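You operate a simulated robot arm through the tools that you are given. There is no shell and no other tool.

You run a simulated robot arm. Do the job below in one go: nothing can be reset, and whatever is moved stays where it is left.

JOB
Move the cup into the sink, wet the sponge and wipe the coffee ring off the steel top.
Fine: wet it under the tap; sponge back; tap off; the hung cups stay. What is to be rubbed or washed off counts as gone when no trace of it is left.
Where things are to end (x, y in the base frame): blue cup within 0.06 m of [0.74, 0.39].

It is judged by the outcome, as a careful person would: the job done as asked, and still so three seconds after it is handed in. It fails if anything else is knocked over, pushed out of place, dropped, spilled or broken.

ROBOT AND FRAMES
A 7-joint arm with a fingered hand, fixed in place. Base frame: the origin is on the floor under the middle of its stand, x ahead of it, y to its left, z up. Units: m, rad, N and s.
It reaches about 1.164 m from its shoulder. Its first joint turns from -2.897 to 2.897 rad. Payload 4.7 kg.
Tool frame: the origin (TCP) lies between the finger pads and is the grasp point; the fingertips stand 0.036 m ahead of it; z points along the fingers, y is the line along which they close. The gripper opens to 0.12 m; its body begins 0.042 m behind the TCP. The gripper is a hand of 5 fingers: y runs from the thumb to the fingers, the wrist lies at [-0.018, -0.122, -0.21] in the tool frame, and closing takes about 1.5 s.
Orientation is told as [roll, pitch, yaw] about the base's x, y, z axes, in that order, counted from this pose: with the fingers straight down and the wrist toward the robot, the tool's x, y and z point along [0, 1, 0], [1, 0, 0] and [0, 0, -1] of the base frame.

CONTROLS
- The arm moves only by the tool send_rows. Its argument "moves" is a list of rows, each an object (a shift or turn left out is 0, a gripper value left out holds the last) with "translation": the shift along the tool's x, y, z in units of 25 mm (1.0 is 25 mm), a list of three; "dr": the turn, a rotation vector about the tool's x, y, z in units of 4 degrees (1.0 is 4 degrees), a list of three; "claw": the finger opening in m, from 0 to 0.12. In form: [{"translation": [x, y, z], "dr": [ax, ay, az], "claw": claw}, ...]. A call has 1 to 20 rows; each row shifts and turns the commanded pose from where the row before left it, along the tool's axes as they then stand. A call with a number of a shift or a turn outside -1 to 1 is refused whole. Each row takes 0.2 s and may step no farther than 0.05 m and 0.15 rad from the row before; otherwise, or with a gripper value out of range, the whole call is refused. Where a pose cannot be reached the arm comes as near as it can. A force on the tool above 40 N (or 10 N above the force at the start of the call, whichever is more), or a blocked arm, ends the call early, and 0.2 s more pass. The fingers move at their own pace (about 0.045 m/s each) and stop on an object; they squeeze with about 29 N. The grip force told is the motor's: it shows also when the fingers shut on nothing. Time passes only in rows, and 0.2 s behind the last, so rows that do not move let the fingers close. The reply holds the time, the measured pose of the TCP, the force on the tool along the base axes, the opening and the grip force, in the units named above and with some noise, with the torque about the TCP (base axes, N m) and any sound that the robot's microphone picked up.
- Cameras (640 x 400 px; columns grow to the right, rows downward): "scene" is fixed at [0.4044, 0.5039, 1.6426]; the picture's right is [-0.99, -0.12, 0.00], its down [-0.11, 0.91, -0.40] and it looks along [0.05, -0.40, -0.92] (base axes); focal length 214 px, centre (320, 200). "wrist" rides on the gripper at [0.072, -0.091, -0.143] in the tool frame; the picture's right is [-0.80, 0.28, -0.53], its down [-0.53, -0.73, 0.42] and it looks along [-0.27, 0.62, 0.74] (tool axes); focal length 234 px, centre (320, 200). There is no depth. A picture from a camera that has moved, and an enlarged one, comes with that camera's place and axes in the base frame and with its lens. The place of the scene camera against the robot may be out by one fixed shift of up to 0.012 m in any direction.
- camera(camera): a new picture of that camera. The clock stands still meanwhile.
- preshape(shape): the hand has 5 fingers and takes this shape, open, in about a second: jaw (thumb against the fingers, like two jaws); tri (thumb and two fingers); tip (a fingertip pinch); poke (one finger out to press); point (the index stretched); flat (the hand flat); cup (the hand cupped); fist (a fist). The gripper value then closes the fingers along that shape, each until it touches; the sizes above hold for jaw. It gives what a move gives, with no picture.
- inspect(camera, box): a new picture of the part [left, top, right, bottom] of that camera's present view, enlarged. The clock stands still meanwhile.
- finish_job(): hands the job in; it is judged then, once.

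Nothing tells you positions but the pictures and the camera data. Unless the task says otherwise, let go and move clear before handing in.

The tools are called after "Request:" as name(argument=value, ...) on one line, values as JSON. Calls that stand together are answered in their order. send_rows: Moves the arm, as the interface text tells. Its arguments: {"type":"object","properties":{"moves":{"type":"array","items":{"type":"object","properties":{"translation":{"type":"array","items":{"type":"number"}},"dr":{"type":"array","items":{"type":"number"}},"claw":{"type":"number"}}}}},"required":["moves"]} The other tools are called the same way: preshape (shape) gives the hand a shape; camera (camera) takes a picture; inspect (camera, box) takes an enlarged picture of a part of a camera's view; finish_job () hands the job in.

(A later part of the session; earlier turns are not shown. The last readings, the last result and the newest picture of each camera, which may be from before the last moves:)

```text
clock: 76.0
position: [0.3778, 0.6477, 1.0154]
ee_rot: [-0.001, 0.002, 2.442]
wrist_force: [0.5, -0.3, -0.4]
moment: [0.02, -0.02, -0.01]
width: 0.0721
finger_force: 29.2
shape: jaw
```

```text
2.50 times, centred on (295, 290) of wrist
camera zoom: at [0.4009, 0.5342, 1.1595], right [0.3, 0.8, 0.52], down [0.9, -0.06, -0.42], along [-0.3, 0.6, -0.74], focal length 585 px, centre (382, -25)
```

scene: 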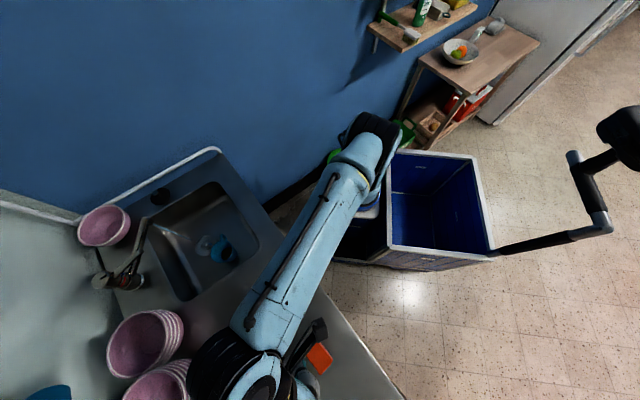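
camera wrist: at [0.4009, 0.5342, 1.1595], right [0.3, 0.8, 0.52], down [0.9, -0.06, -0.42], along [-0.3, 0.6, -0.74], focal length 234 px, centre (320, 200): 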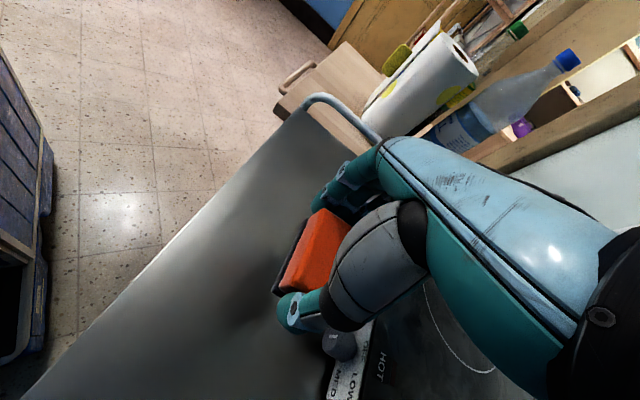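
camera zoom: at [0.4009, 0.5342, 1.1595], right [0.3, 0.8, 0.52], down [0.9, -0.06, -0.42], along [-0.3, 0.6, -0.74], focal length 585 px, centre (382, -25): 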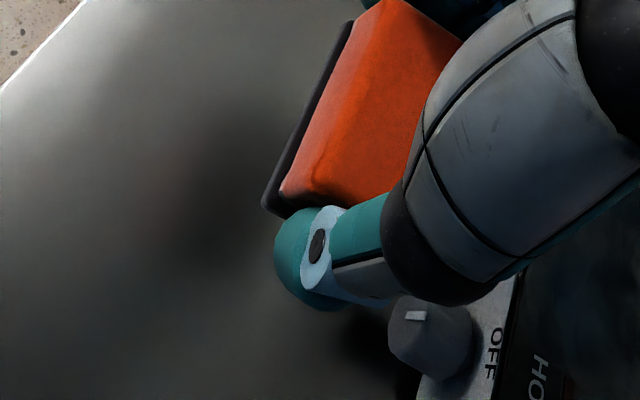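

The black layer is the sponge's own scouring pad, since it came up with it and nothing is left on the counter. The put-back pose is TCP [0.3785, 0.6495, 0.9505] at yaw 2.443. Next I'll raise the sponge and carry it to the tap, turning the hand to yaw ≈ -10° so I can tip the sponge's open side up under the stream.

Request:
send_rows(moves=[{"translation": [0, 0, -0.7]}, {"translation": [0, 0, -0.9]}, {"translation": [0, 0, -0.9]}, {"translation": [0, 0, -0.9]}, {"translation": [0, 0, -0.9]}, {"translation": [0, 0, -0.9]}, {"translation": [0, 0, -0.4]}])

Request:
send_rows(moves=[{"dr": [0, 0, 1], "translation": [0.006, -0.603, 0]}, {"dr": [0, 0, 1], "translation": [-0.036, -0.602, 0]}, {"dr": [0, 0, 1], "translation": [-0.078, -0.598, 0]}, {"dr": [0, 0, 1], "translation": [-0.119, -0.591, 0]}, {"dr": [0, 0, 1], "translation": [-0.16, -0.581, 0]}, {"dr": [0, 0, 1], "translation": [-0.2, -0.569, 0]}, {"dr": [0, 0, 1], "translation": [-0.239, -0.553, 0]}, {"dr": [0, 0, 1], "translation": [-0.278, -0.535, 0]}, {"dr": [0, 0, 1], "translation": [-0.314, -0.515, 0]}, {"dr": [0, 0, 1], "translation": [-0.349, -0.492, 0]}, {"dr": [0, 0, 1], "translation": [-0.383, -0.466, 0]}, {"dr": [0, 0, 1], "translation": [-0.414, -0.438, 0]}, {"dr": [0, 0, 1], "translation": [-0.444, -0.408, 0]}, {"dr": [0, 0, 1], "translation": [-0.471, -0.376, 0]}, {"dr": [0, 0, 1], "translation": [-0.496, -0.342, 0]}, {"dr": [0, 0, 1], "translation": [-0.519, -0.307, 0]}, {"dr": [0, 0, 1], "translation": [-0.539, -0.27, 0]}, {"dr": [0, 0, 1], "translation": [-0.557, -0.232, 0]}, {"dr": [0, 0, 1], "translation": [-0.571, -0.192, 0]}, {"dr": [0, 0, 1], "translation": [-0.584, -0.152, 0]}])

Request:
camera(camera="wrist")

Request:
camera(camera="scene")

```text
clock: 77.6
position: [0.3786, 0.6499, 1.1555]
ee_rot: [-0.001, 0.0, 2.443]
wrist_force: [0.4, -0.1, 0.1]
moment: [0.0, 0.01, 0.03]
width: 0.0721
finger_force: 28.5
shape: jaw
```

```text
clock: 81.8
position: [0.6079, 0.4516, 1.1548]
ee_rot: [0.0, 0.0, 1.049]
wrist_force: [0.1, 0.7, 0.0]
moment: [-0.02, -0.01, 0.02]
width: 0.0723
finger_force: 29.1
shape: jaw
```

```text
taken
camera wrist: at [0.4986, 0.4103, 1.2992], right [0.84, -0.16, 0.53], down [0.09, -0.9, -0.42], along [0.54, 0.4, -0.74], focal length 234 px, centre (320, 200)
```

wrist: 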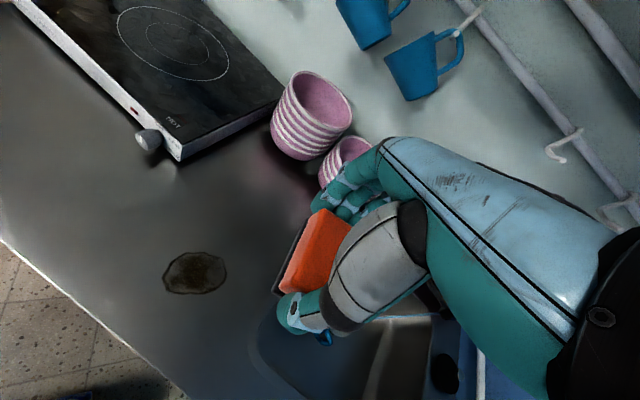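

```text
taken
```

scene: 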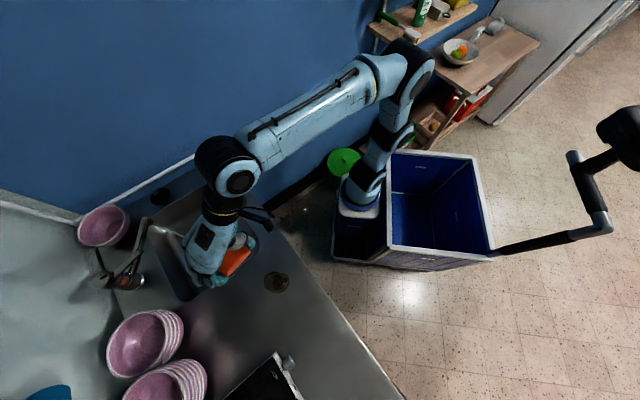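

The sponge is held well. Continuing the carry and turn toward the sink.

Request:
send_rows(moves=[{"dr": [0, 0, 1], "translation": [-0.593, -0.111, 0]}, {"dr": [0, 0, 1], "translation": [-0.599, -0.069, 0]}, {"dr": [0, 0, 1], "translation": [-0.602, -0.027, 0]}, {"dr": [0, 0, 1], "translation": [-0.603, 0.015, 0]}, {"dr": [0, 0, 1], "translation": [-0.6, 0.057, 0]}, {"dr": [0, 0, 1], "translation": [-0.595, 0.098, 0]}, {"dr": [0, 0, 1], "translation": [-0.587, 0.14, 0]}, {"dr": [0, 0, 1], "translation": [-0.575, 0.18, 0]}, {"dr": [0, 0, 1], "translation": [-0.561, 0.22, 0]}, {"dr": [0, 0, 1], "translation": [-0.545, 0.259, 0]}, {"dr": [0, 0, 1], "translation": [-0.525, 0.296, 0]}, {"dr": [0, 0, 1], "translation": [-0.503, 0.332, 0]}, {"dr": [0, 0, 1], "translation": [-0.479, 0.366, 0]}, {"dr": [0, 0, 1], "translation": [-0.452, 0.399, 0]}, {"dr": [0, 0, 1], "translation": [-0.423, 0.429, 0]}, {"dr": [0, 0, 1], "translation": [-0.392, 0.458, 0]}, {"dr": [0, 0, 1], "translation": [-0.36, 0.484, 0]}, {"dr": [0, 0, 0.5], "translation": [-0.325, 0.508, 0]}, {}])

Request:
camera(camera="wrist")

Request:
camera(camera="scene")

```text
clock: 85.8
position: [0.8134, 0.2756, 1.1551]
ee_rot: [-0.002, 0.001, -0.176]
wrist_force: [-0.5, 0.5, 0.0]
moment: [0.0, -0.03, -0.05]
width: 0.0721
finger_force: 28.6
shape: jaw
```

```text
taken
camera wrist: at [0.736, 0.3637, 1.2982], right [0.14, -0.84, 0.53], down [-0.81, -0.4, -0.42], along [0.56, -0.37, -0.74], focal length 234 px, centre (320, 200)
```

wrist: 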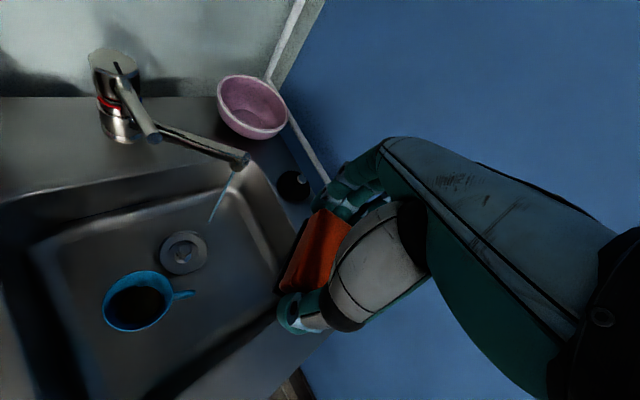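

```text
taken
```

scene: 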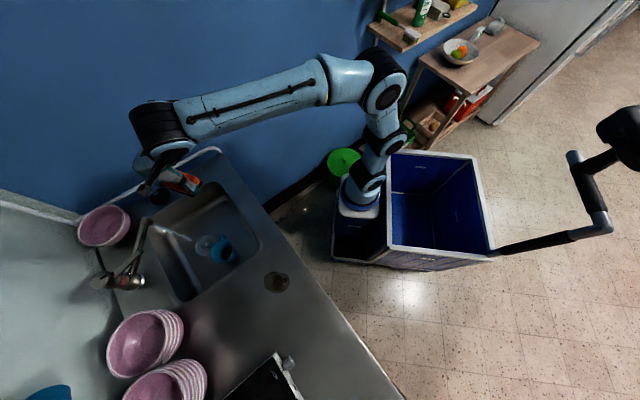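

This view confirms the stream at about [0.9535, 0.360]. I'll roll the hand about 44° so the sponge's open face turns up, clear of the spout.

Request:
send_rows(moves=[{"dr": [0, 1, 0]}, {"dr": [0, 1, 0]}, {"dr": [0, 1, 0]}, {"dr": [0, 1, 0]}, {"dr": [0, 1, 0]}, {"dr": [0, 1, 0]}, {"dr": [0, 1, 0]}, {"dr": [0, 1, 0]}, {"dr": [0, 1, 0]}, {"dr": [0, 1, 0]}, {"dr": [0, 1, 0]}, {}])

Request:
camera(camera="wrist")

Request:
camera(camera="scene")

```text
clock: 88.4
position: [0.8132, 0.277, 1.1549]
ee_rot: [0.767, -0.002, -0.175]
wrist_force: [0.0, 0.3, -0.5]
moment: [-0.03, 0.03, -0.01]
width: 0.0719
finger_force: 28.5
shape: jaw
```

```text
taken
camera wrist: at [0.7147, 0.2457, 1.3092], right [0.11, -0.98, -0.18], down [-0.74, 0.04, -0.68], along [0.67, 0.21, -0.71], focal length 234 px, centre (320, 200)
```

wrist: 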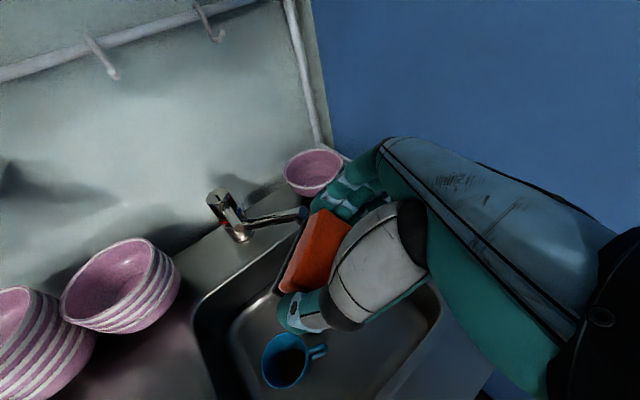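

```text
taken
```

scene: 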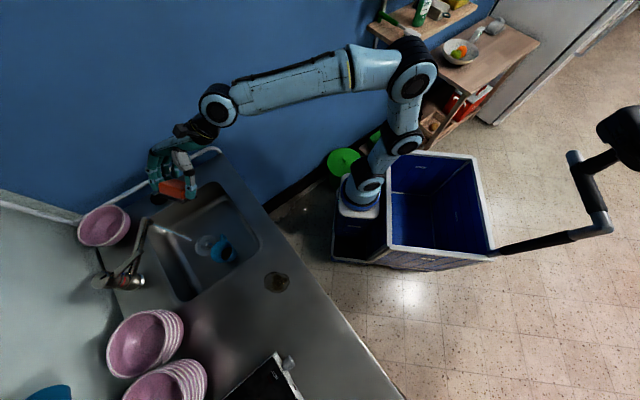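

The open face of the sponge now faces up. I'm moving down in front of the stream, short of the spout.

Request:
send_rows(moves=[{"translation": [-0.514, 0.359, 0.79]}, {"translation": [-0.514, 0.359, 0.79]}, {"translation": [-0.514, 0.359, 0.79]}, {"translation": [-0.514, 0.359, 0.79]}, {"translation": [-0.514, 0.359, 0.79]}, {"translation": [-0.514, 0.359, 0.79]}, {"translation": [-0.514, 0.359, 0.79]}, {"translation": [-0.514, 0.359, 0.79]}, {}])

Request:
camera(camera="wrist")

Request:
inspect(camera="scene", box=[80, 160, 260, 300])

```text
clock: 90.4
position: [0.8902, 0.2988, 0.9682]
ee_rot: [0.768, 0.001, -0.177]
wrist_force: [0.8, 0.0, 0.7]
moment: [-0.01, 0.0, -0.01]
width: 0.0722
finger_force: 28.7
shape: jaw
```

```text
taken
camera wrist: at [0.7922, 0.269, 1.1235], right [0.11, -0.98, -0.18], down [-0.74, 0.04, -0.67], along [0.67, 0.21, -0.72], focal length 234 px, centre (320, 200)
```

wrist: 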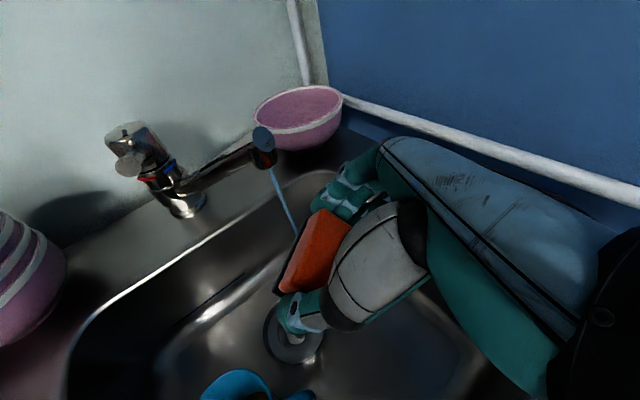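

```text
2.86 times, centred on (170, 230) of scene
camera zoom: at [0.4044, 0.5039, 1.6426], right [-0.99, -0.12, 0.0], down [-0.11, 0.91, -0.4], along [0.05, -0.4, -0.92], focal length 613 px, centre (749, 114)
```

zoom: 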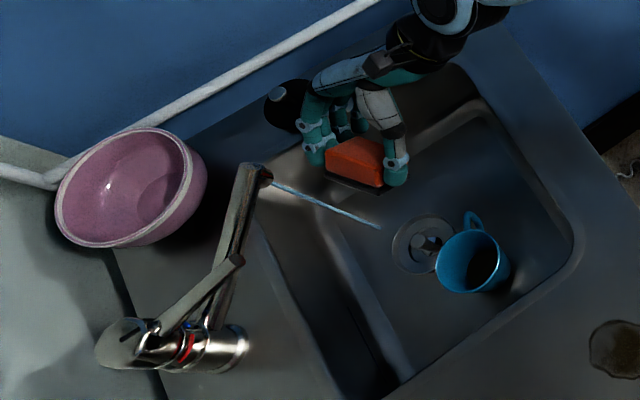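

The sponge is just in front of the stream with its open face up. I'll lower a little and slide it under the stream.

Request:
send_rows(moves=[{"translation": [-0.5, 0, 0.52]}, {"translation": [-0.5, 0, 0.52]}, {"translation": [-0.5, 0, 0.52]}, {"translation": [0.393, 0.517, 0.38]}, {"translation": [0.393, 0.517, 0.38]}, {"translation": [0.393, 0.517, 0.38]}, {}])

Request:
camera(camera="wrist")

Request:
inspect(camera="scene", box=[110, 180, 230, 270])

```text
clock: 92.0
position: [0.9353, 0.3332, 0.9153]
ee_rot: [0.767, 0.003, -0.172]
wrist_force: [0.5, 0.0, 0.5]
moment: [0.0, -0.02, -0.01]
width: 0.0721
finger_force: 29.4
shape: jaw
```

```text
taken
camera wrist: at [0.8371, 0.3026, 1.0694], right [0.11, -0.98, -0.18], down [-0.74, 0.04, -0.68], along [0.67, 0.21, -0.72], focal length 234 px, centre (320, 200)
```

wrist: 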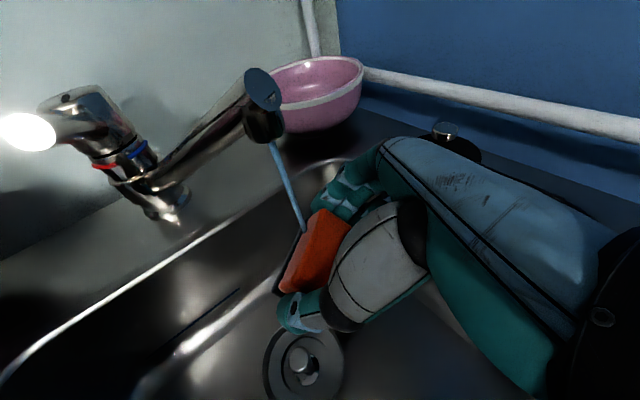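

```text
4.44 times, centred on (170, 225) of scene
camera zoom: at [0.4044, 0.5039, 1.6426], right [-0.99, -0.12, 0.0], down [-0.11, 0.91, -0.4], along [0.05, -0.4, -0.92], focal length 953 px, centre (987, 89)
```

zoom: 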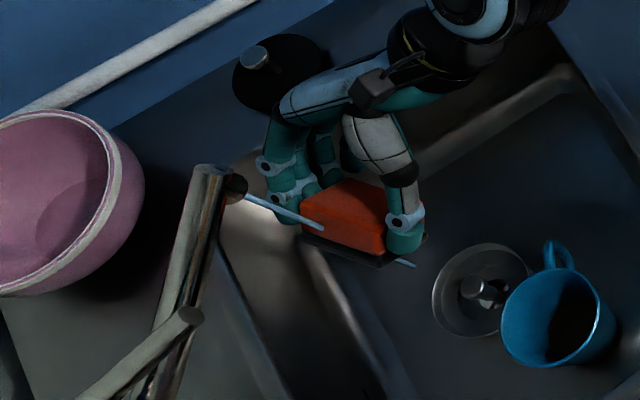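

The stream now hits the edge of the sponge. I'll move about 1.5 cm more to centre it, then hold it there to soak.

Request:
send_rows(moves=[{"translation": [0.393, 0.517, 0.38]}, {}, {}, {}, {}, {}, {}, {}])

Request:
camera(camera="wrist")

Request:
inspect(camera="scene", box=[110, 180, 230, 270])

```text
clock: 93.8
position: [0.9502, 0.3443, 0.9152]
ee_rot: [0.767, 0.0, -0.174]
wrist_force: [0.1, 0.6, -0.3]
moment: [-0.04, 0.0, -0.03]
width: 0.072
finger_force: 28.8
shape: jaw
```

```text
taken
camera wrist: at [0.8522, 0.314, 1.0693], right [0.11, -0.98, -0.18], down [-0.74, 0.04, -0.67], along [0.67, 0.21, -0.72], focal length 234 px, centre (320, 200)
```

wrist: 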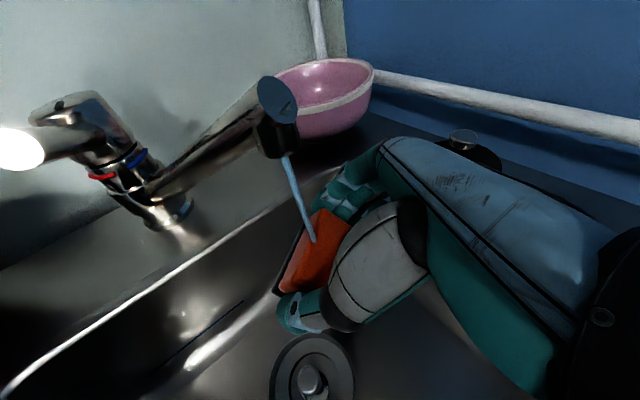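

```text
4.44 times, centred on (170, 225) of scene
camera zoom: at [0.4044, 0.5039, 1.6426], right [-0.99, -0.12, 0.0], down [-0.11, 0.91, -0.4], along [0.05, -0.4, -0.92], focal length 953 px, centre (987, 89)
```

zoom: 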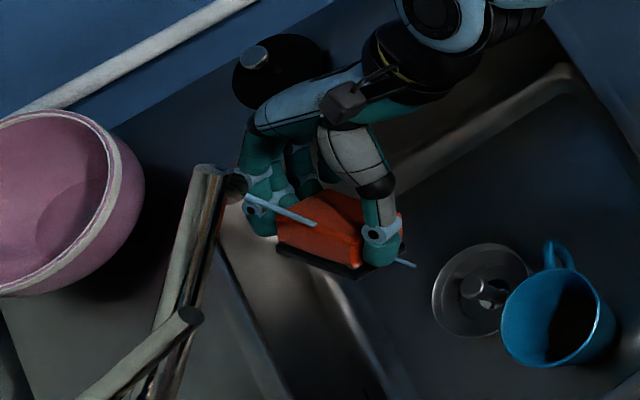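

The stream is landing on the middle of the sponge. I'll hold a few more seconds to soak it thoroughly and compare its look.

Request:
send_rows(moves=[{}, {}, {}, {}, {}, {}, {}, {}, {}, {}, {}, {}, {}, {}, {}])

Request:
inspect(camera="wrist", box=[220, 60, 400, 340])

```text
clock: 97.0
position: [0.9512, 0.3438, 0.9135]
ee_rot: [0.767, -0.001, -0.175]
wrist_force: [-0.7, -0.1, -0.6]
moment: [0.01, 0.03, 0.01]
width: 0.0719
finger_force: 29.2
shape: jaw
```

```text
1.43 times, centred on (310, 200) of wrist
camera zoom: at [0.8522, 0.314, 1.0692], right [0.11, -0.98, -0.18], down [-0.74, 0.04, -0.67], along [0.67, 0.21, -0.72], focal length 334 px, centre (334, 200)
```

zoom: 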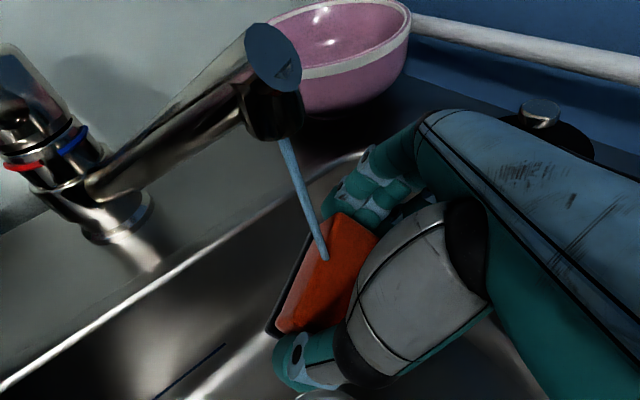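

The sponge has had a good soak. I'll shift it a little in the stream to wet it evenly, then back out the way it came.

Request:
send_rows(moves=[{"translation": [0, 0.4, 0]}, {}, {"translation": [0, -0.4, 0]}, {"translation": [0, -0.4, 0]}, {}, {"translation": [0, 0.4, 0]}, {}, {}, {"translation": [-0.393, -0.517, -0.38]}, {"translation": [-0.393, -0.517, -0.38]}, {"translation": [-0.393, -0.517, -0.38]}, {"translation": [-0.393, -0.517, -0.38]}, {"translation": [0.514, -0.359, -0.79]}, {"translation": [0.514, -0.359, -0.79]}, {"translation": [0.514, -0.359, -0.79]}, {"translation": [0.514, -0.359, -0.79]}, {"translation": [0.514, -0.359, -0.79]}, {"translation": [0.514, -0.359, -0.79]}, {"translation": [0.514, -0.359, -0.79]}, {}])

Request:
camera(camera="wrist")

Request:
camera(camera="scene")

```text
clock: 101.2
position: [0.8233, 0.2792, 1.0767]
ee_rot: [0.769, 0.0, -0.173]
wrist_force: [-0.5, -0.1, -0.5]
moment: [0.0, 0.03, 0.0]
width: 0.0721
finger_force: 28.9
shape: jaw
```

```text
taken
camera wrist: at [0.7248, 0.2489, 1.2316], right [0.11, -0.98, -0.18], down [-0.74, 0.04, -0.67], along [0.67, 0.21, -0.72], focal length 234 px, centre (320, 200)
```

wrist: 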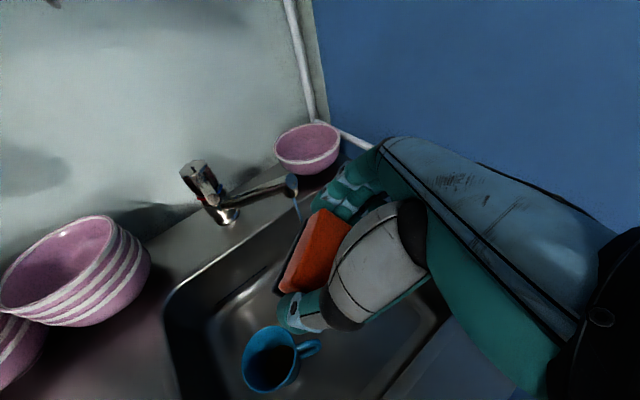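

```text
taken
```

scene: 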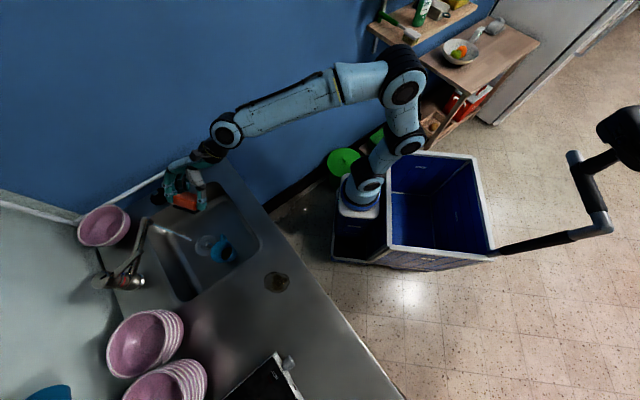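

Now I'll level the hand again and carry the wet sponge to above the coffee ring.

Request:
send_rows(moves=[{"dr": [0, -1, 0]}, {"dr": [0, -1, 0]}, {"dr": [0, -1, 0]}, {"dr": [0, -1, 0]}, {"dr": [0, -1, 0]}, {"dr": [0, -1, 0]}, {"dr": [0, -1, 0]}, {"dr": [0, -1, 0]}, {"dr": [0, -1, 0]}, {"dr": [0, -1, 0]}, {"dr": [0, -1, 0]}, {}])

Request:
send_rows(moves=[{"dr": [0, 0, -1], "translation": [0.4216, -0.7895, 0]}, {"dr": [0, 0, -1], "translation": [0.4756, -0.758, 0]}, {"dr": [0, 0, -1], "translation": [0.527, -0.723, 0]}, {"dr": [0, 0, -1], "translation": [0.576, -0.685, 0]}, {"dr": [0, 0, -1], "translation": [0.623, -0.643, 0]}, {"dr": [0, 0, -1], "translation": [0.666, -0.598, 0]}, {"dr": [0, 0, -1], "translation": [0.706, -0.55, 0]}, {"dr": [0, 0, -1], "translation": [0.743, -0.499, 0]}, {"dr": [0, 0, -1], "translation": [0.776, -0.446, 0]}, {"dr": [0, 0, -1], "translation": [0.805, -0.391, 0]}, {"dr": [0, 0, -1], "translation": [0.83, -0.334, 0]}, {"dr": [0, 0, -1], "translation": [0.852, -0.275, 0]}, {"dr": [0, 0, -1], "translation": [0.869, -0.215, 0]}, {"dr": [0, 0, -0.5], "translation": [0.879, -0.169, 0]}, {"translation": [0.879, -0.169, 0]}, {"translation": [0.879, -0.169, 0]}, {}])

Request:
camera(camera="wrist")

Request:
camera(camera="scene")

```text
clock: 103.8
position: [0.8219, 0.2789, 1.0782]
ee_rot: [0.0, 0.0, -0.173]
wrist_force: [0.8, 0.1, -1.6]
moment: [-0.02, 0.0, -0.01]
width: 0.0719
finger_force: 28.8
shape: jaw
```

```text
clock: 107.4
position: [0.5397, 0.4973, 1.077]
ee_rot: [0.0, 0.002, 0.769]
wrist_force: [0.5, 0.3, -0.6]
moment: [-0.03, 0.01, 0.02]
width: 0.0722
finger_force: 29.6
shape: jaw
```

```text
taken
camera wrist: at [0.4224, 0.4867, 1.2219], right [0.76, -0.38, 0.53], down [-0.16, -0.89, -0.42], along [0.63, 0.24, -0.74], focal length 234 px, centre (320, 200)
```

wrist: 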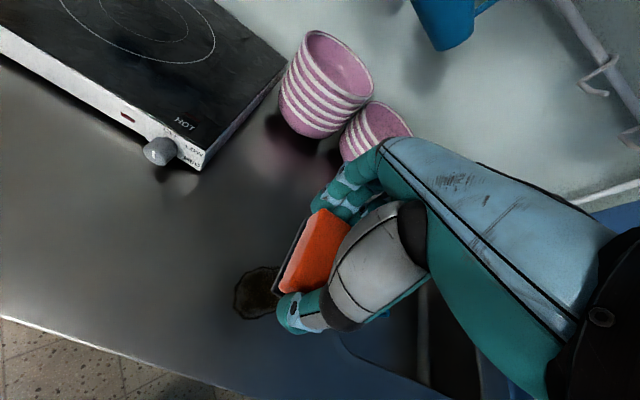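

```text
taken
```

scene: 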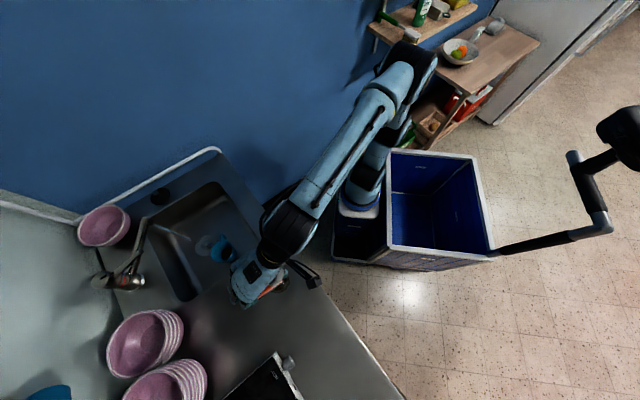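

The wet sponge is above the ring, which spans roughly 8 cm around [0.542, 0.482]. I'll start just left of it: shift, then lower close to the surface.

Request:
send_rows(moves=[{"translation": [0.69, -0.12, 0]}, {"translation": [0.69, -0.12, 0]}, {"translation": [0.68, -0.13, 0]}, {"translation": [0, 0, 0.8]}, {"translation": [0, 0, 0.8]}, {"translation": [0, 0, 0.8]}, {"translation": [0, 0, 0.8]}, {"translation": [0, 0, 0.8]}, {"translation": [0, 0, 0.4]}, {}])

Request:
camera(camera="wrist")

Request:
inspect(camera="scene", box=[200, 210, 360, 350])

```text
clock: 109.6
position: [0.4987, 0.5285, 0.9678]
ee_rot: [0.0, 0.001, 0.768]
wrist_force: [0.8, -0.3, 0.2]
moment: [0.01, 0.02, -0.02]
width: 0.0715
finger_force: 29.0
shape: jaw
```

```text
taken
camera wrist: at [0.3813, 0.5173, 1.1116], right [0.76, -0.38, 0.53], down [-0.16, -0.89, -0.42], along [0.63, 0.24, -0.74], focal length 234 px, centre (320, 200)
```

wrist: 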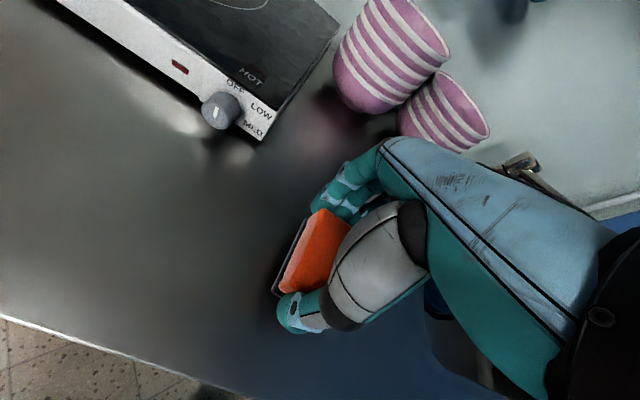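

```text
2.86 times, centred on (280, 280) of scene
camera zoom: at [0.4044, 0.5039, 1.6426], right [-0.99, -0.12, 0.0], down [-0.11, 0.91, -0.4], along [0.05, -0.4, -0.92], focal length 613 px, centre (434, -29)
```

zoom: 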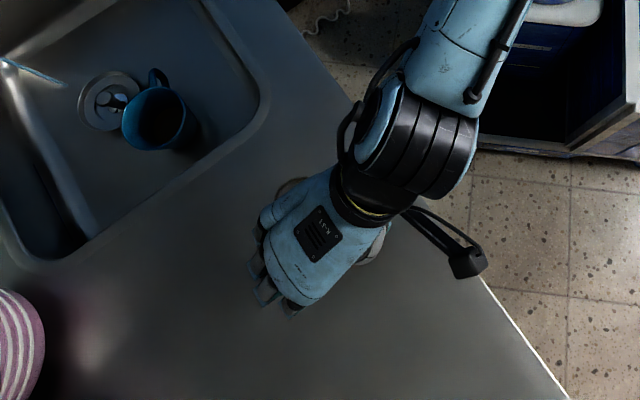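

Request:
send_rows(moves=[{"translation": [0, 0, 0.3]}, {"translation": [0, 0, 0.2]}, {"translation": [0, 0, 0.1]}, {}])

```text
clock: 110.6
position: [0.4975, 0.5275, 0.9528]
ee_rot: [-0.002, 0.001, 0.769]
wrist_force: [-1.2, 0.6, -0.5]
moment: [0.0, 0.01, 0.01]
width: 0.072
finger_force: 28.9
shape: jaw
```

Request:
send_rows(moves=[{"translation": [0, 0, 0.1]}, {"translation": [0, 0, 0.1]}, {}])

```text
clock: 111.4
position: [0.4972, 0.5287, 0.949]
ee_rot: [0.001, -0.002, 0.769]
wrist_force: [0.3, -0.3, 9.6]
moment: [-0.13, 0.02, 0.01]
width: 0.072
finger_force: 29.0
shape: jaw
```

The sponge is on the surface, pressing at about 10 N. First wiping strokes: across the ring to the right and back.

Request:
send_rows(moves=[{"translation": [-0.5, 0, 0.03]}, {"translation": [-0.5, 0, 0]}, {"translation": [-0.5, 0, 0]}, {"translation": [-0.5, 0, 0]}, {"translation": [-0.5, 0, 0]}, {"translation": [-0.5, 0, 0]}, {"translation": [-0.5, 0, 0]}, {"translation": [-0.5, 0, 0]}, {"translation": [-0.4, 0, 0]}, {}])

Request:
camera(camera="wrist")

Request:
inspect(camera="scene", box=[200, 210, 360, 350])

```text
clock: 113.6
position: [0.574, 0.449, 0.9476]
ee_rot: [0.001, 0.0, 0.769]
wrist_force: [-7.6, 7.9, 26.3]
moment: [0.15, 0.31, -0.04]
width: 0.0712
finger_force: 28.3
shape: jaw
```

```text
taken
camera wrist: at [0.4567, 0.4377, 1.092], right [0.76, -0.38, 0.53], down [-0.16, -0.89, -0.43], along [0.63, 0.24, -0.74], focal length 234 px, centre (320, 200)
```

wrist: 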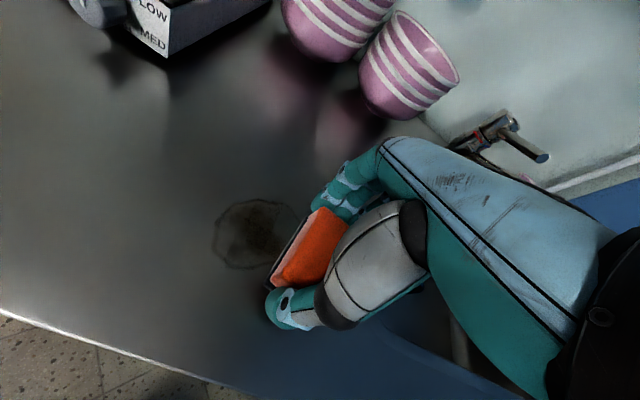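

```text
2.86 times, centred on (280, 280) of scene
camera zoom: at [0.4044, 0.5039, 1.6426], right [-0.99, -0.12, 0.0], down [-0.11, 0.91, -0.4], along [0.05, -0.4, -0.92], focal length 613 px, centre (434, -29)
```

zoom: 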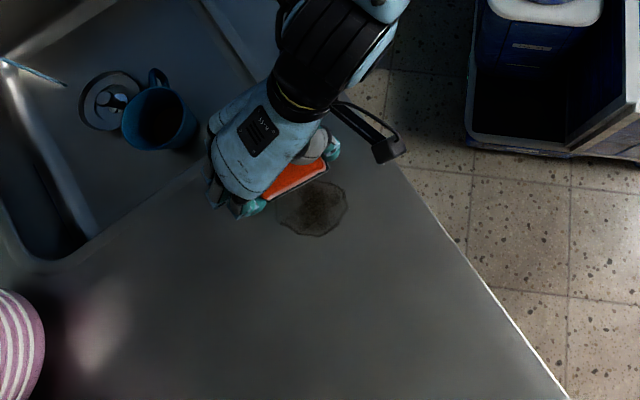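

The ring has faded after one pass. Continuing with more strokes back and forth.

Request:
send_rows(moves=[{"translation": [0.5, 0, -0.03]}, {"translation": [0.5, 0, 0]}, {"translation": [0.5, 0, 0]}, {"translation": [0.5, 0, 0]}, {"translation": [0.5, 0, 0]}, {"translation": [0.5, 0, 0]}, {"translation": [0.5, 0, 0]}, {"translation": [0.5, 0, 0]}, {"translation": [0.4, 0, 0]}, {}])

Request:
send_rows(moves=[{"translation": [-0.5, 0, 0]}, {"translation": [-0.5, 0, 0]}, {"translation": [-0.5, 0, 0]}, {"translation": [-0.5, 0, 0]}, {"translation": [-0.5, 0, 0]}, {"translation": [-0.5, 0, 0]}, {"translation": [-0.5, 0, 0]}, {"translation": [-0.5, 0, 0]}, {"translation": [-0.4, 0, 0]}, {}])

Request:
camera(camera="wrist")

Request:
inspect(camera="scene", box=[240, 230, 340, 310])

```text
clock: 115.8
position: [0.4963, 0.5295, 0.9478]
ee_rot: [0.0, 0.0, 0.767]
wrist_force: [4.8, -5.1, 18.4]
moment: [-0.11, -0.2, 0.01]
width: 0.0716
finger_force: 29.0
shape: jaw
```

```text
clock: 118.0
position: [0.5733, 0.4492, 0.9473]
ee_rot: [0.0, 0.001, 0.768]
wrist_force: [-4.4, 5.2, 15.4]
moment: [0.06, 0.2, -0.03]
width: 0.0709
finger_force: 28.8
shape: jaw
```

```text
taken
camera wrist: at [0.4563, 0.4378, 1.0921], right [0.76, -0.38, 0.53], down [-0.16, -0.89, -0.42], along [0.63, 0.24, -0.74], focal length 234 px, centre (320, 200)
```

wrist: 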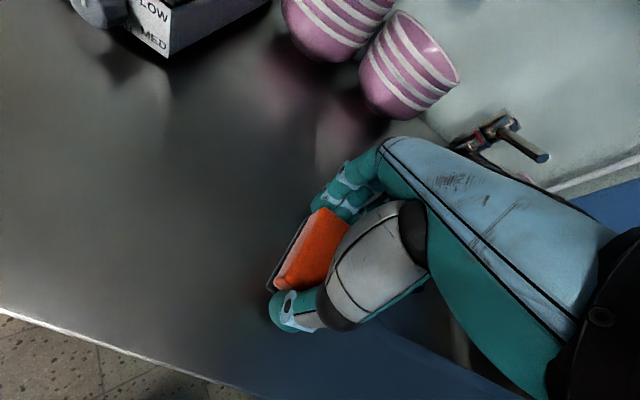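

```text
5.00 times, centred on (290, 270) of scene
camera zoom: at [0.4044, 0.5039, 1.6426], right [-0.99, -0.12, 0.0], down [-0.11, 0.91, -0.4], along [0.05, -0.4, -0.92], focal length 1072 px, centre (470, -150)
```

zoom: 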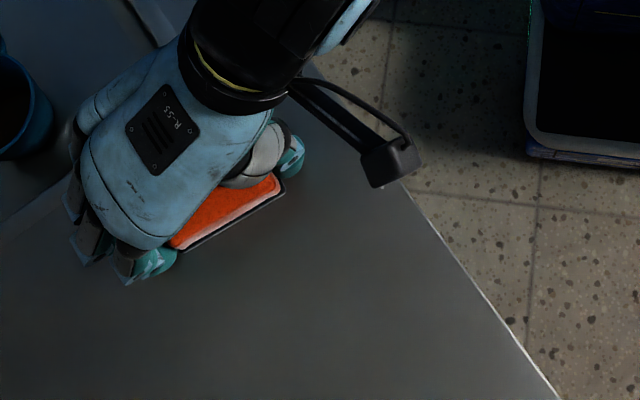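

The ring looks gone from here. I'll zoom in for any remaining traces.

Request:
inspect(camera="wrist", box=[140, 150, 340, 330])

Request:
inspect(camera="scene", box=[250, 260, 310, 310])

```text
2.22 times, centred on (240, 240) of wrist
camera zoom: at [0.4563, 0.4378, 1.0921], right [0.76, -0.38, 0.53], down [-0.16, -0.89, -0.42], along [0.63, 0.24, -0.74], focal length 520 px, centre (498, 111)
```

zoom: 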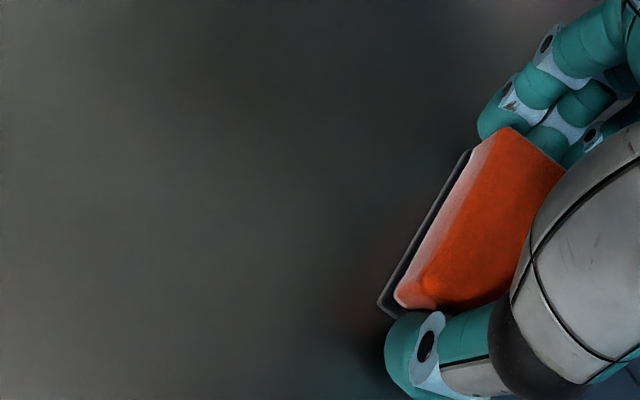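

```text
8.00 times, centred on (280, 285) of scene
camera zoom: at [0.4044, 0.5039, 1.6426], right [-0.99, -0.12, 0.0], down [-0.11, 0.91, -0.4], along [0.05, -0.4, -0.92], focal length 1716 px, centre (640, -480)
```

zoom: 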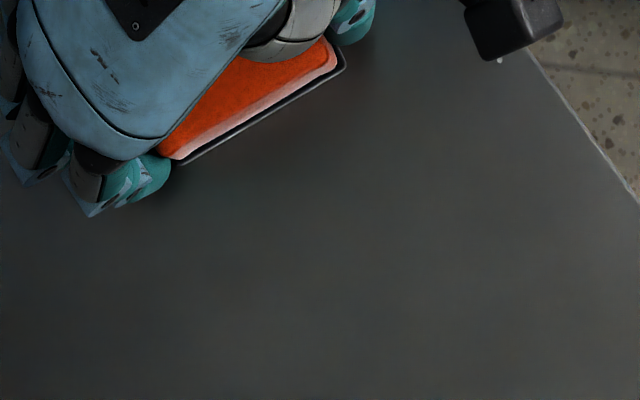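

No trace visible. For good measure I'll make overlapping passes slightly behind and in front of the ring's area.

Request:
send_rows(moves=[{"translation": [0, 0.5, 0]}, {"translation": [0, 0.4, 0]}, {"translation": [0.5, 0, 0]}, {"translation": [0.5, 0, 0]}, {"translation": [0.5, 0, 0]}, {"translation": [0.5, 0, 0]}, {"translation": [0.5, 0, 0]}, {"translation": [0.5, 0, 0]}, {"translation": [0.5, 0, 0]}, {"translation": [0.5, 0, 0]}, {"translation": [0.4, 0, 0]}, {"translation": [0, -0.5, 0]}, {"translation": [0, -0.5, 0]}, {"translation": [0, -0.5, 0]}, {"translation": [0, -0.3, 0]}, {}])

Request:
send_rows(moves=[{"translation": [-0.5, 0, 0]}, {"translation": [-0.5, 0, 0]}, {"translation": [-0.5, 0, 0]}, {"translation": [-0.5, 0, 0]}, {"translation": [-0.5, 0, 0]}, {"translation": [-0.5, 0, 0]}, {"translation": [-0.5, 0, 0]}, {"translation": [-0.5, 0, 0]}, {"translation": [-0.4, 0, 0]}, {"translation": [0, 0.5, 0]}, {"translation": [0, 0.4, 0]}, {"translation": [0.5, 0, 0]}, {"translation": [0.5, 0, 0]}, {"translation": [0.5, 0, 0]}, {"translation": [0.5, 0, 0]}, {"translation": [0.5, 0, 0]}, {"translation": [0.5, 0, 0]}, {"translation": [0.5, 0, 0]}, {"translation": [0.5, 0, 0]}, {}])

Request:
camera(camera="wrist")

```text
clock: 121.4
position: [0.4799, 0.5122, 0.9479]
ee_rot: [0.0, 0.0, 0.768]
wrist_force: [2.4, 3.1, 10.4]
moment: [0.05, -0.03, -0.01]
width: 0.0714
finger_force: 29.1
shape: jaw
```

```text
clock: 125.6
position: [0.5033, 0.5215, 0.9491]
ee_rot: [0.0, 0.001, 0.769]
wrist_force: [2.1, -2.3, 10.1]
moment: [-0.09, -0.05, 0.05]
width: 0.0712
finger_force: 29.3
shape: jaw
```

```text
taken
camera wrist: at [0.387, 0.5103, 1.0921], right [0.76, -0.38, 0.53], down [-0.16, -0.89, -0.42], along [0.63, 0.24, -0.74], focal length 234 px, centre (320, 200)
```

wrist: 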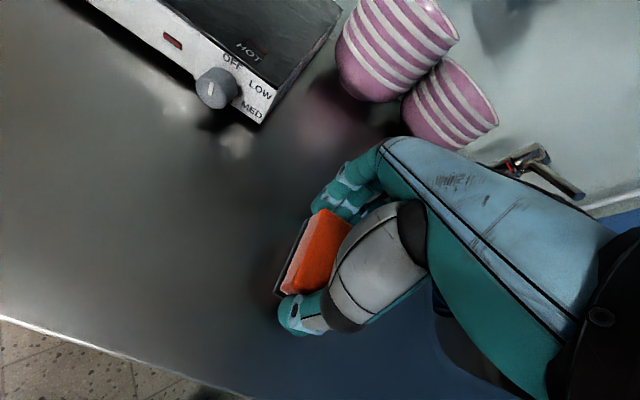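

Now I'll lift the sponge clear and inspect the wiped area fully.

Request:
send_rows(moves=[{"translation": [0, 0, -0.3]}, {"translation": [0, 0, -0.8]}, {"translation": [0, 0, -0.9]}, {"translation": [0, 0, -0.9]}, {"translation": [0.5, 0, -0.9]}, {"translation": [0.9, 0, -0.9]}, {"translation": [0.9, 0, -0.9]}, {"translation": [0.9, 0, -0.9]}, {"translation": [0.9, 0, -0.9]}, {"translation": [0.9, 0, 0]}, {}])

Request:
camera(camera="wrist")

Request:
inspect(camera="scene", box=[230, 240, 330, 320])

Request:
camera(camera="scene")

```text
clock: 128.0
position: [0.4163, 0.6105, 1.1324]
ee_rot: [0.0, 0.0, 0.768]
wrist_force: [0.6, -0.1, -0.5]
moment: [-0.02, 0.02, 0.02]
width: 0.0716
finger_force: 29.5
shape: jaw
```

```text
taken
camera wrist: at [0.3003, 0.6003, 1.2769], right [0.76, -0.38, 0.53], down [-0.16, -0.89, -0.42], along [0.63, 0.24, -0.74], focal length 234 px, centre (320, 200)
```

wrist: 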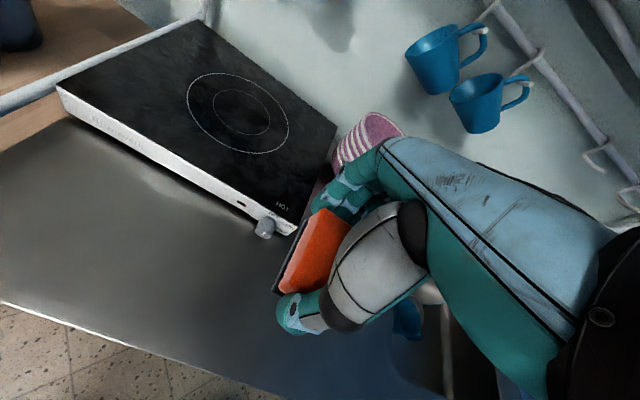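

```text
5.00 times, centred on (280, 280) of scene
camera zoom: at [0.4044, 0.5039, 1.6426], right [-0.99, -0.12, 0.0], down [-0.11, 0.91, -0.4], along [0.05, -0.4, -0.92], focal length 1072 px, centre (520, -200)
```

zoom: 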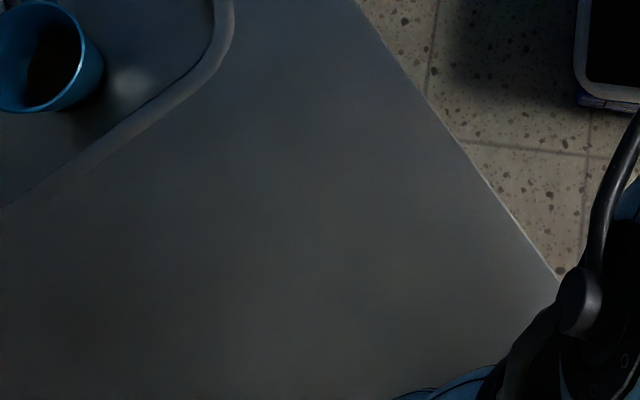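

```text
taken
```

scene: 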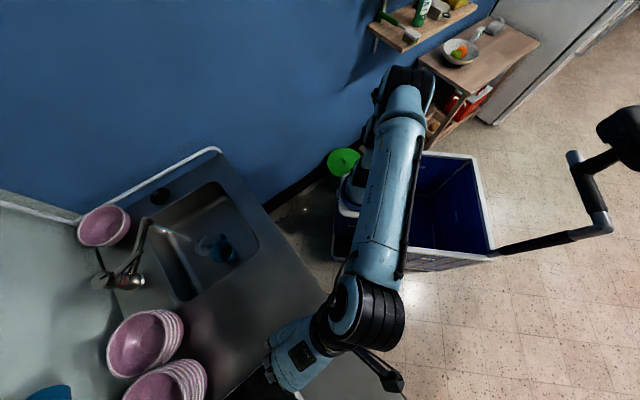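

The ring is gone. Now I'll return the sponge to its original spot: rotate back to yaw 2.443 and position above [0.3785, 0.6495].

Request:
send_rows(moves=[{"dr": [0, 0, -1]}, {"dr": [0, 0, -1]}, {"dr": [0, 0, -1]}, {"dr": [0, 0, -1]}, {"dr": [0, 0, -1]}, {"dr": [0, 0, -1]}, {"dr": [0, 0, -1]}, {"dr": [0, 0, -1]}, {"dr": [0, 0, -1]}, {"dr": [0, 0, -1]}, {"dr": [0, 0, -1]}, {"dr": [0, 0, -1]}, {"dr": [0, 0, -1]}, {"dr": [0, 0, -1]}, {"dr": [0, 0, -1]}, {"dr": [0, 0, -1]}, {"dr": [0, 0, -1]}, {"dr": [0, 0, -1]}, {"dr": [0, 0, -1]}, {"dr": [0, 0, -1]}])

Request:
send_rows(moves=[{"dr": [0, 0, -1], "translation": [-0.05, 0.5, 0]}, {"dr": [0, 0, -1], "translation": [-0.05, 0.5, 0]}, {"dr": [0, 0, -1], "translation": [-0.06, 0.55, 0]}, {"dr": [0, 0, -1], "translation": [-0.06, 0.55, 0]}, {}])

Request:
camera(camera="wrist")

```text
clock: 132.2
position: [0.4167, 0.6109, 1.1325]
ee_rot: [0.0, -0.001, 2.166]
wrist_force: [0.5, 0.0, 0.7]
moment: [-0.01, -0.01, -0.03]
width: 0.0711
finger_force: 28.9
shape: jaw
```

```text
clock: 133.4
position: [0.3886, 0.6531, 1.1323]
ee_rot: [0.0, 0.0, 2.444]
wrist_force: [-0.1, -0.4, -0.6]
moment: [0.04, 0.01, 0.01]
width: 0.0712
finger_force: 29.1
shape: jaw
```

```text
taken
camera wrist: at [0.4103, 0.5406, 1.2765], right [0.3, 0.8, 0.53], down [0.9, -0.06, -0.42], along [-0.31, 0.6, -0.74], focal length 234 px, centre (320, 200)
```

wrist: 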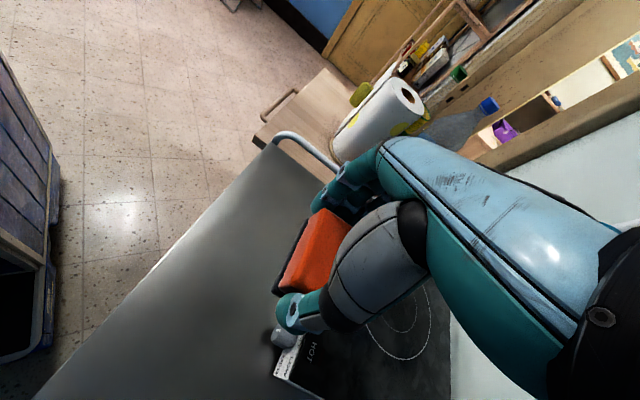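

Request:
send_rows(moves=[{"translation": [0.37, 0.22, 0.3]}, {"translation": [0, 0, 0.9]}, {"translation": [0, 0, 0.9]}, {"translation": [0, 0, 0.9]}, {"translation": [0, 0, 0.9]}, {"translation": [0, 0, 0.9]}, {"translation": [0, 0, 0.9]}, {"translation": [0, 0, 0.6]}, {"translation": [0, 0, 0.3]}, {}])

Request:
camera(camera="wrist")

```text
clock: 135.6
position: [0.3777, 0.651, 0.9671]
ee_rot: [0.001, 0.0, 2.442]
wrist_force: [-0.6, 0.1, -0.4]
moment: [0.0, 0.0, 0.03]
width: 0.0713
finger_force: 29.2
shape: jaw
```

```text
taken
camera wrist: at [0.4, 0.5372, 1.1116], right [0.3, 0.8, 0.53], down [0.9, -0.06, -0.42], along [-0.3, 0.6, -0.74], focal length 234 px, centre (320, 200)
```

wrist: 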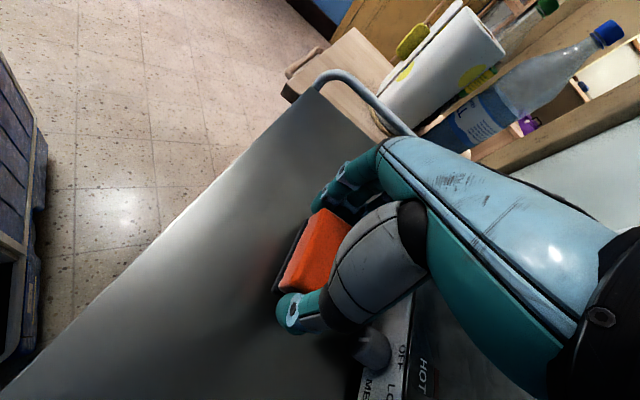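

Request:
send_rows(moves=[{"translation": [0, 0, 0.3]}, {"translation": [0, 0, 0.2]}, {"translation": [0, 0, 0.1]}, {}])

```text
clock: 136.6
position: [0.3771, 0.6514, 0.9541]
ee_rot: [0.0, -0.001, 2.443]
wrist_force: [0.1, 0.0, -0.8]
moment: [0.01, 0.04, 0.04]
width: 0.0711
finger_force: 29.2
shape: jaw
```

Request:
send_rows(moves=[{"translation": [0, 0, 0.1]}, {"translation": [0, 0, 0.07]}, {}])

```text
clock: 137.4
position: [0.3771, 0.6514, 0.9489]
ee_rot: [0.0, 0.001, 2.442]
wrist_force: [-0.2, -0.2, 1.0]
moment: [0.01, 0.0, -0.01]
width: 0.0712
finger_force: 28.7
shape: jaw
```

The sponge is just touching the counter at its original place. I'll open the fingers to release it.

Request:
send_rows(moves=[{"translation": [0, 0, 0.03], "claw": 0.085}, {"claw": 0.1}, {"claw": 0.115}, {}, {}, {}])

Request:
camera(camera="wrist")

```text
clock: 138.8
position: [0.3776, 0.6509, 0.9468]
ee_rot: [0.0, 0.001, 2.443]
wrist_force: [0.0, 0.5, -0.4]
moment: [-0.01, -0.03, 0.0]
width: 0.1149
finger_force: 0.0
shape: jaw
```

```text
taken
camera wrist: at [0.4002, 0.5373, 1.0918], right [0.3, 0.8, 0.53], down [0.9, -0.06, -0.42], along [-0.3, 0.6, -0.74], focal length 234 px, centre (320, 200)
```

wrist: 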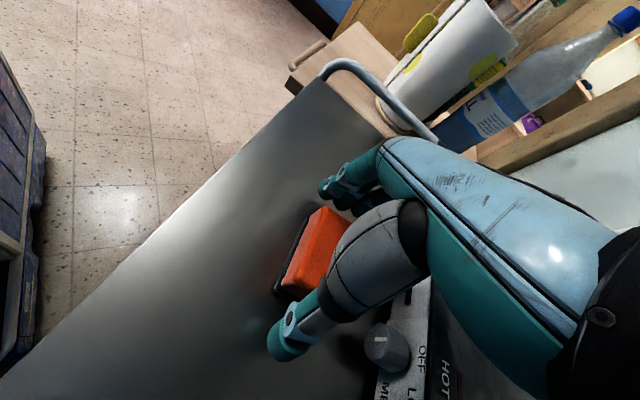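

The sponge is released. I'll rise straight up and check its place.

Request:
send_rows(moves=[{"translation": [0, 0, -0.3]}, {"translation": [0, 0, -0.7]}, {"translation": [0, 0, -0.9]}, {"translation": [0, 0, -0.9]}, {"translation": [0, 0, -0.9]}, {"translation": [0, 0, -0.9]}, {"translation": [0, 0, -0.9]}, {"translation": [0, 0, -0.9]}, {"translation": [0, 0, -0.9]}, {}])

Request:
camera(camera="wrist")

Request:
camera(camera="scene")

```text
clock: 141.0
position: [0.3765, 0.652, 1.1293]
ee_rot: [-0.001, 0.0, 2.442]
wrist_force: [0.8, 1.3, -1.1]
moment: [0.0, 0.01, 0.01]
width: 0.1146
finger_force: 0.1
shape: jaw
```

```text
taken
camera wrist: at [0.3996, 0.537, 1.274], right [0.3, 0.8, 0.52], down [0.9, -0.06, -0.42], along [-0.3, 0.6, -0.74], focal length 234 px, centre (320, 200)
```

wrist: 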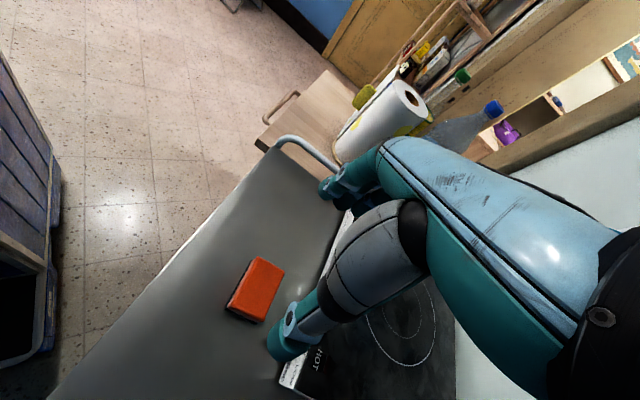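

```text
taken
```

scene: 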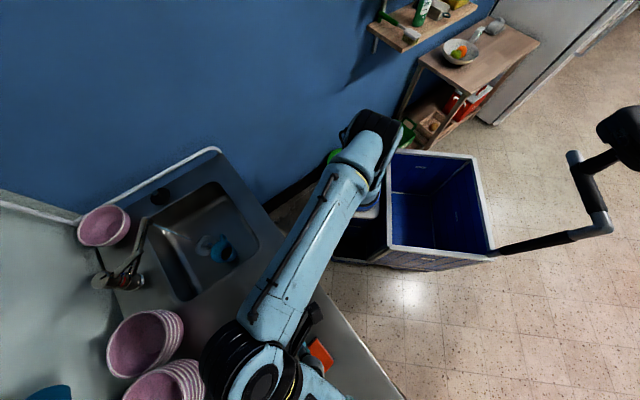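

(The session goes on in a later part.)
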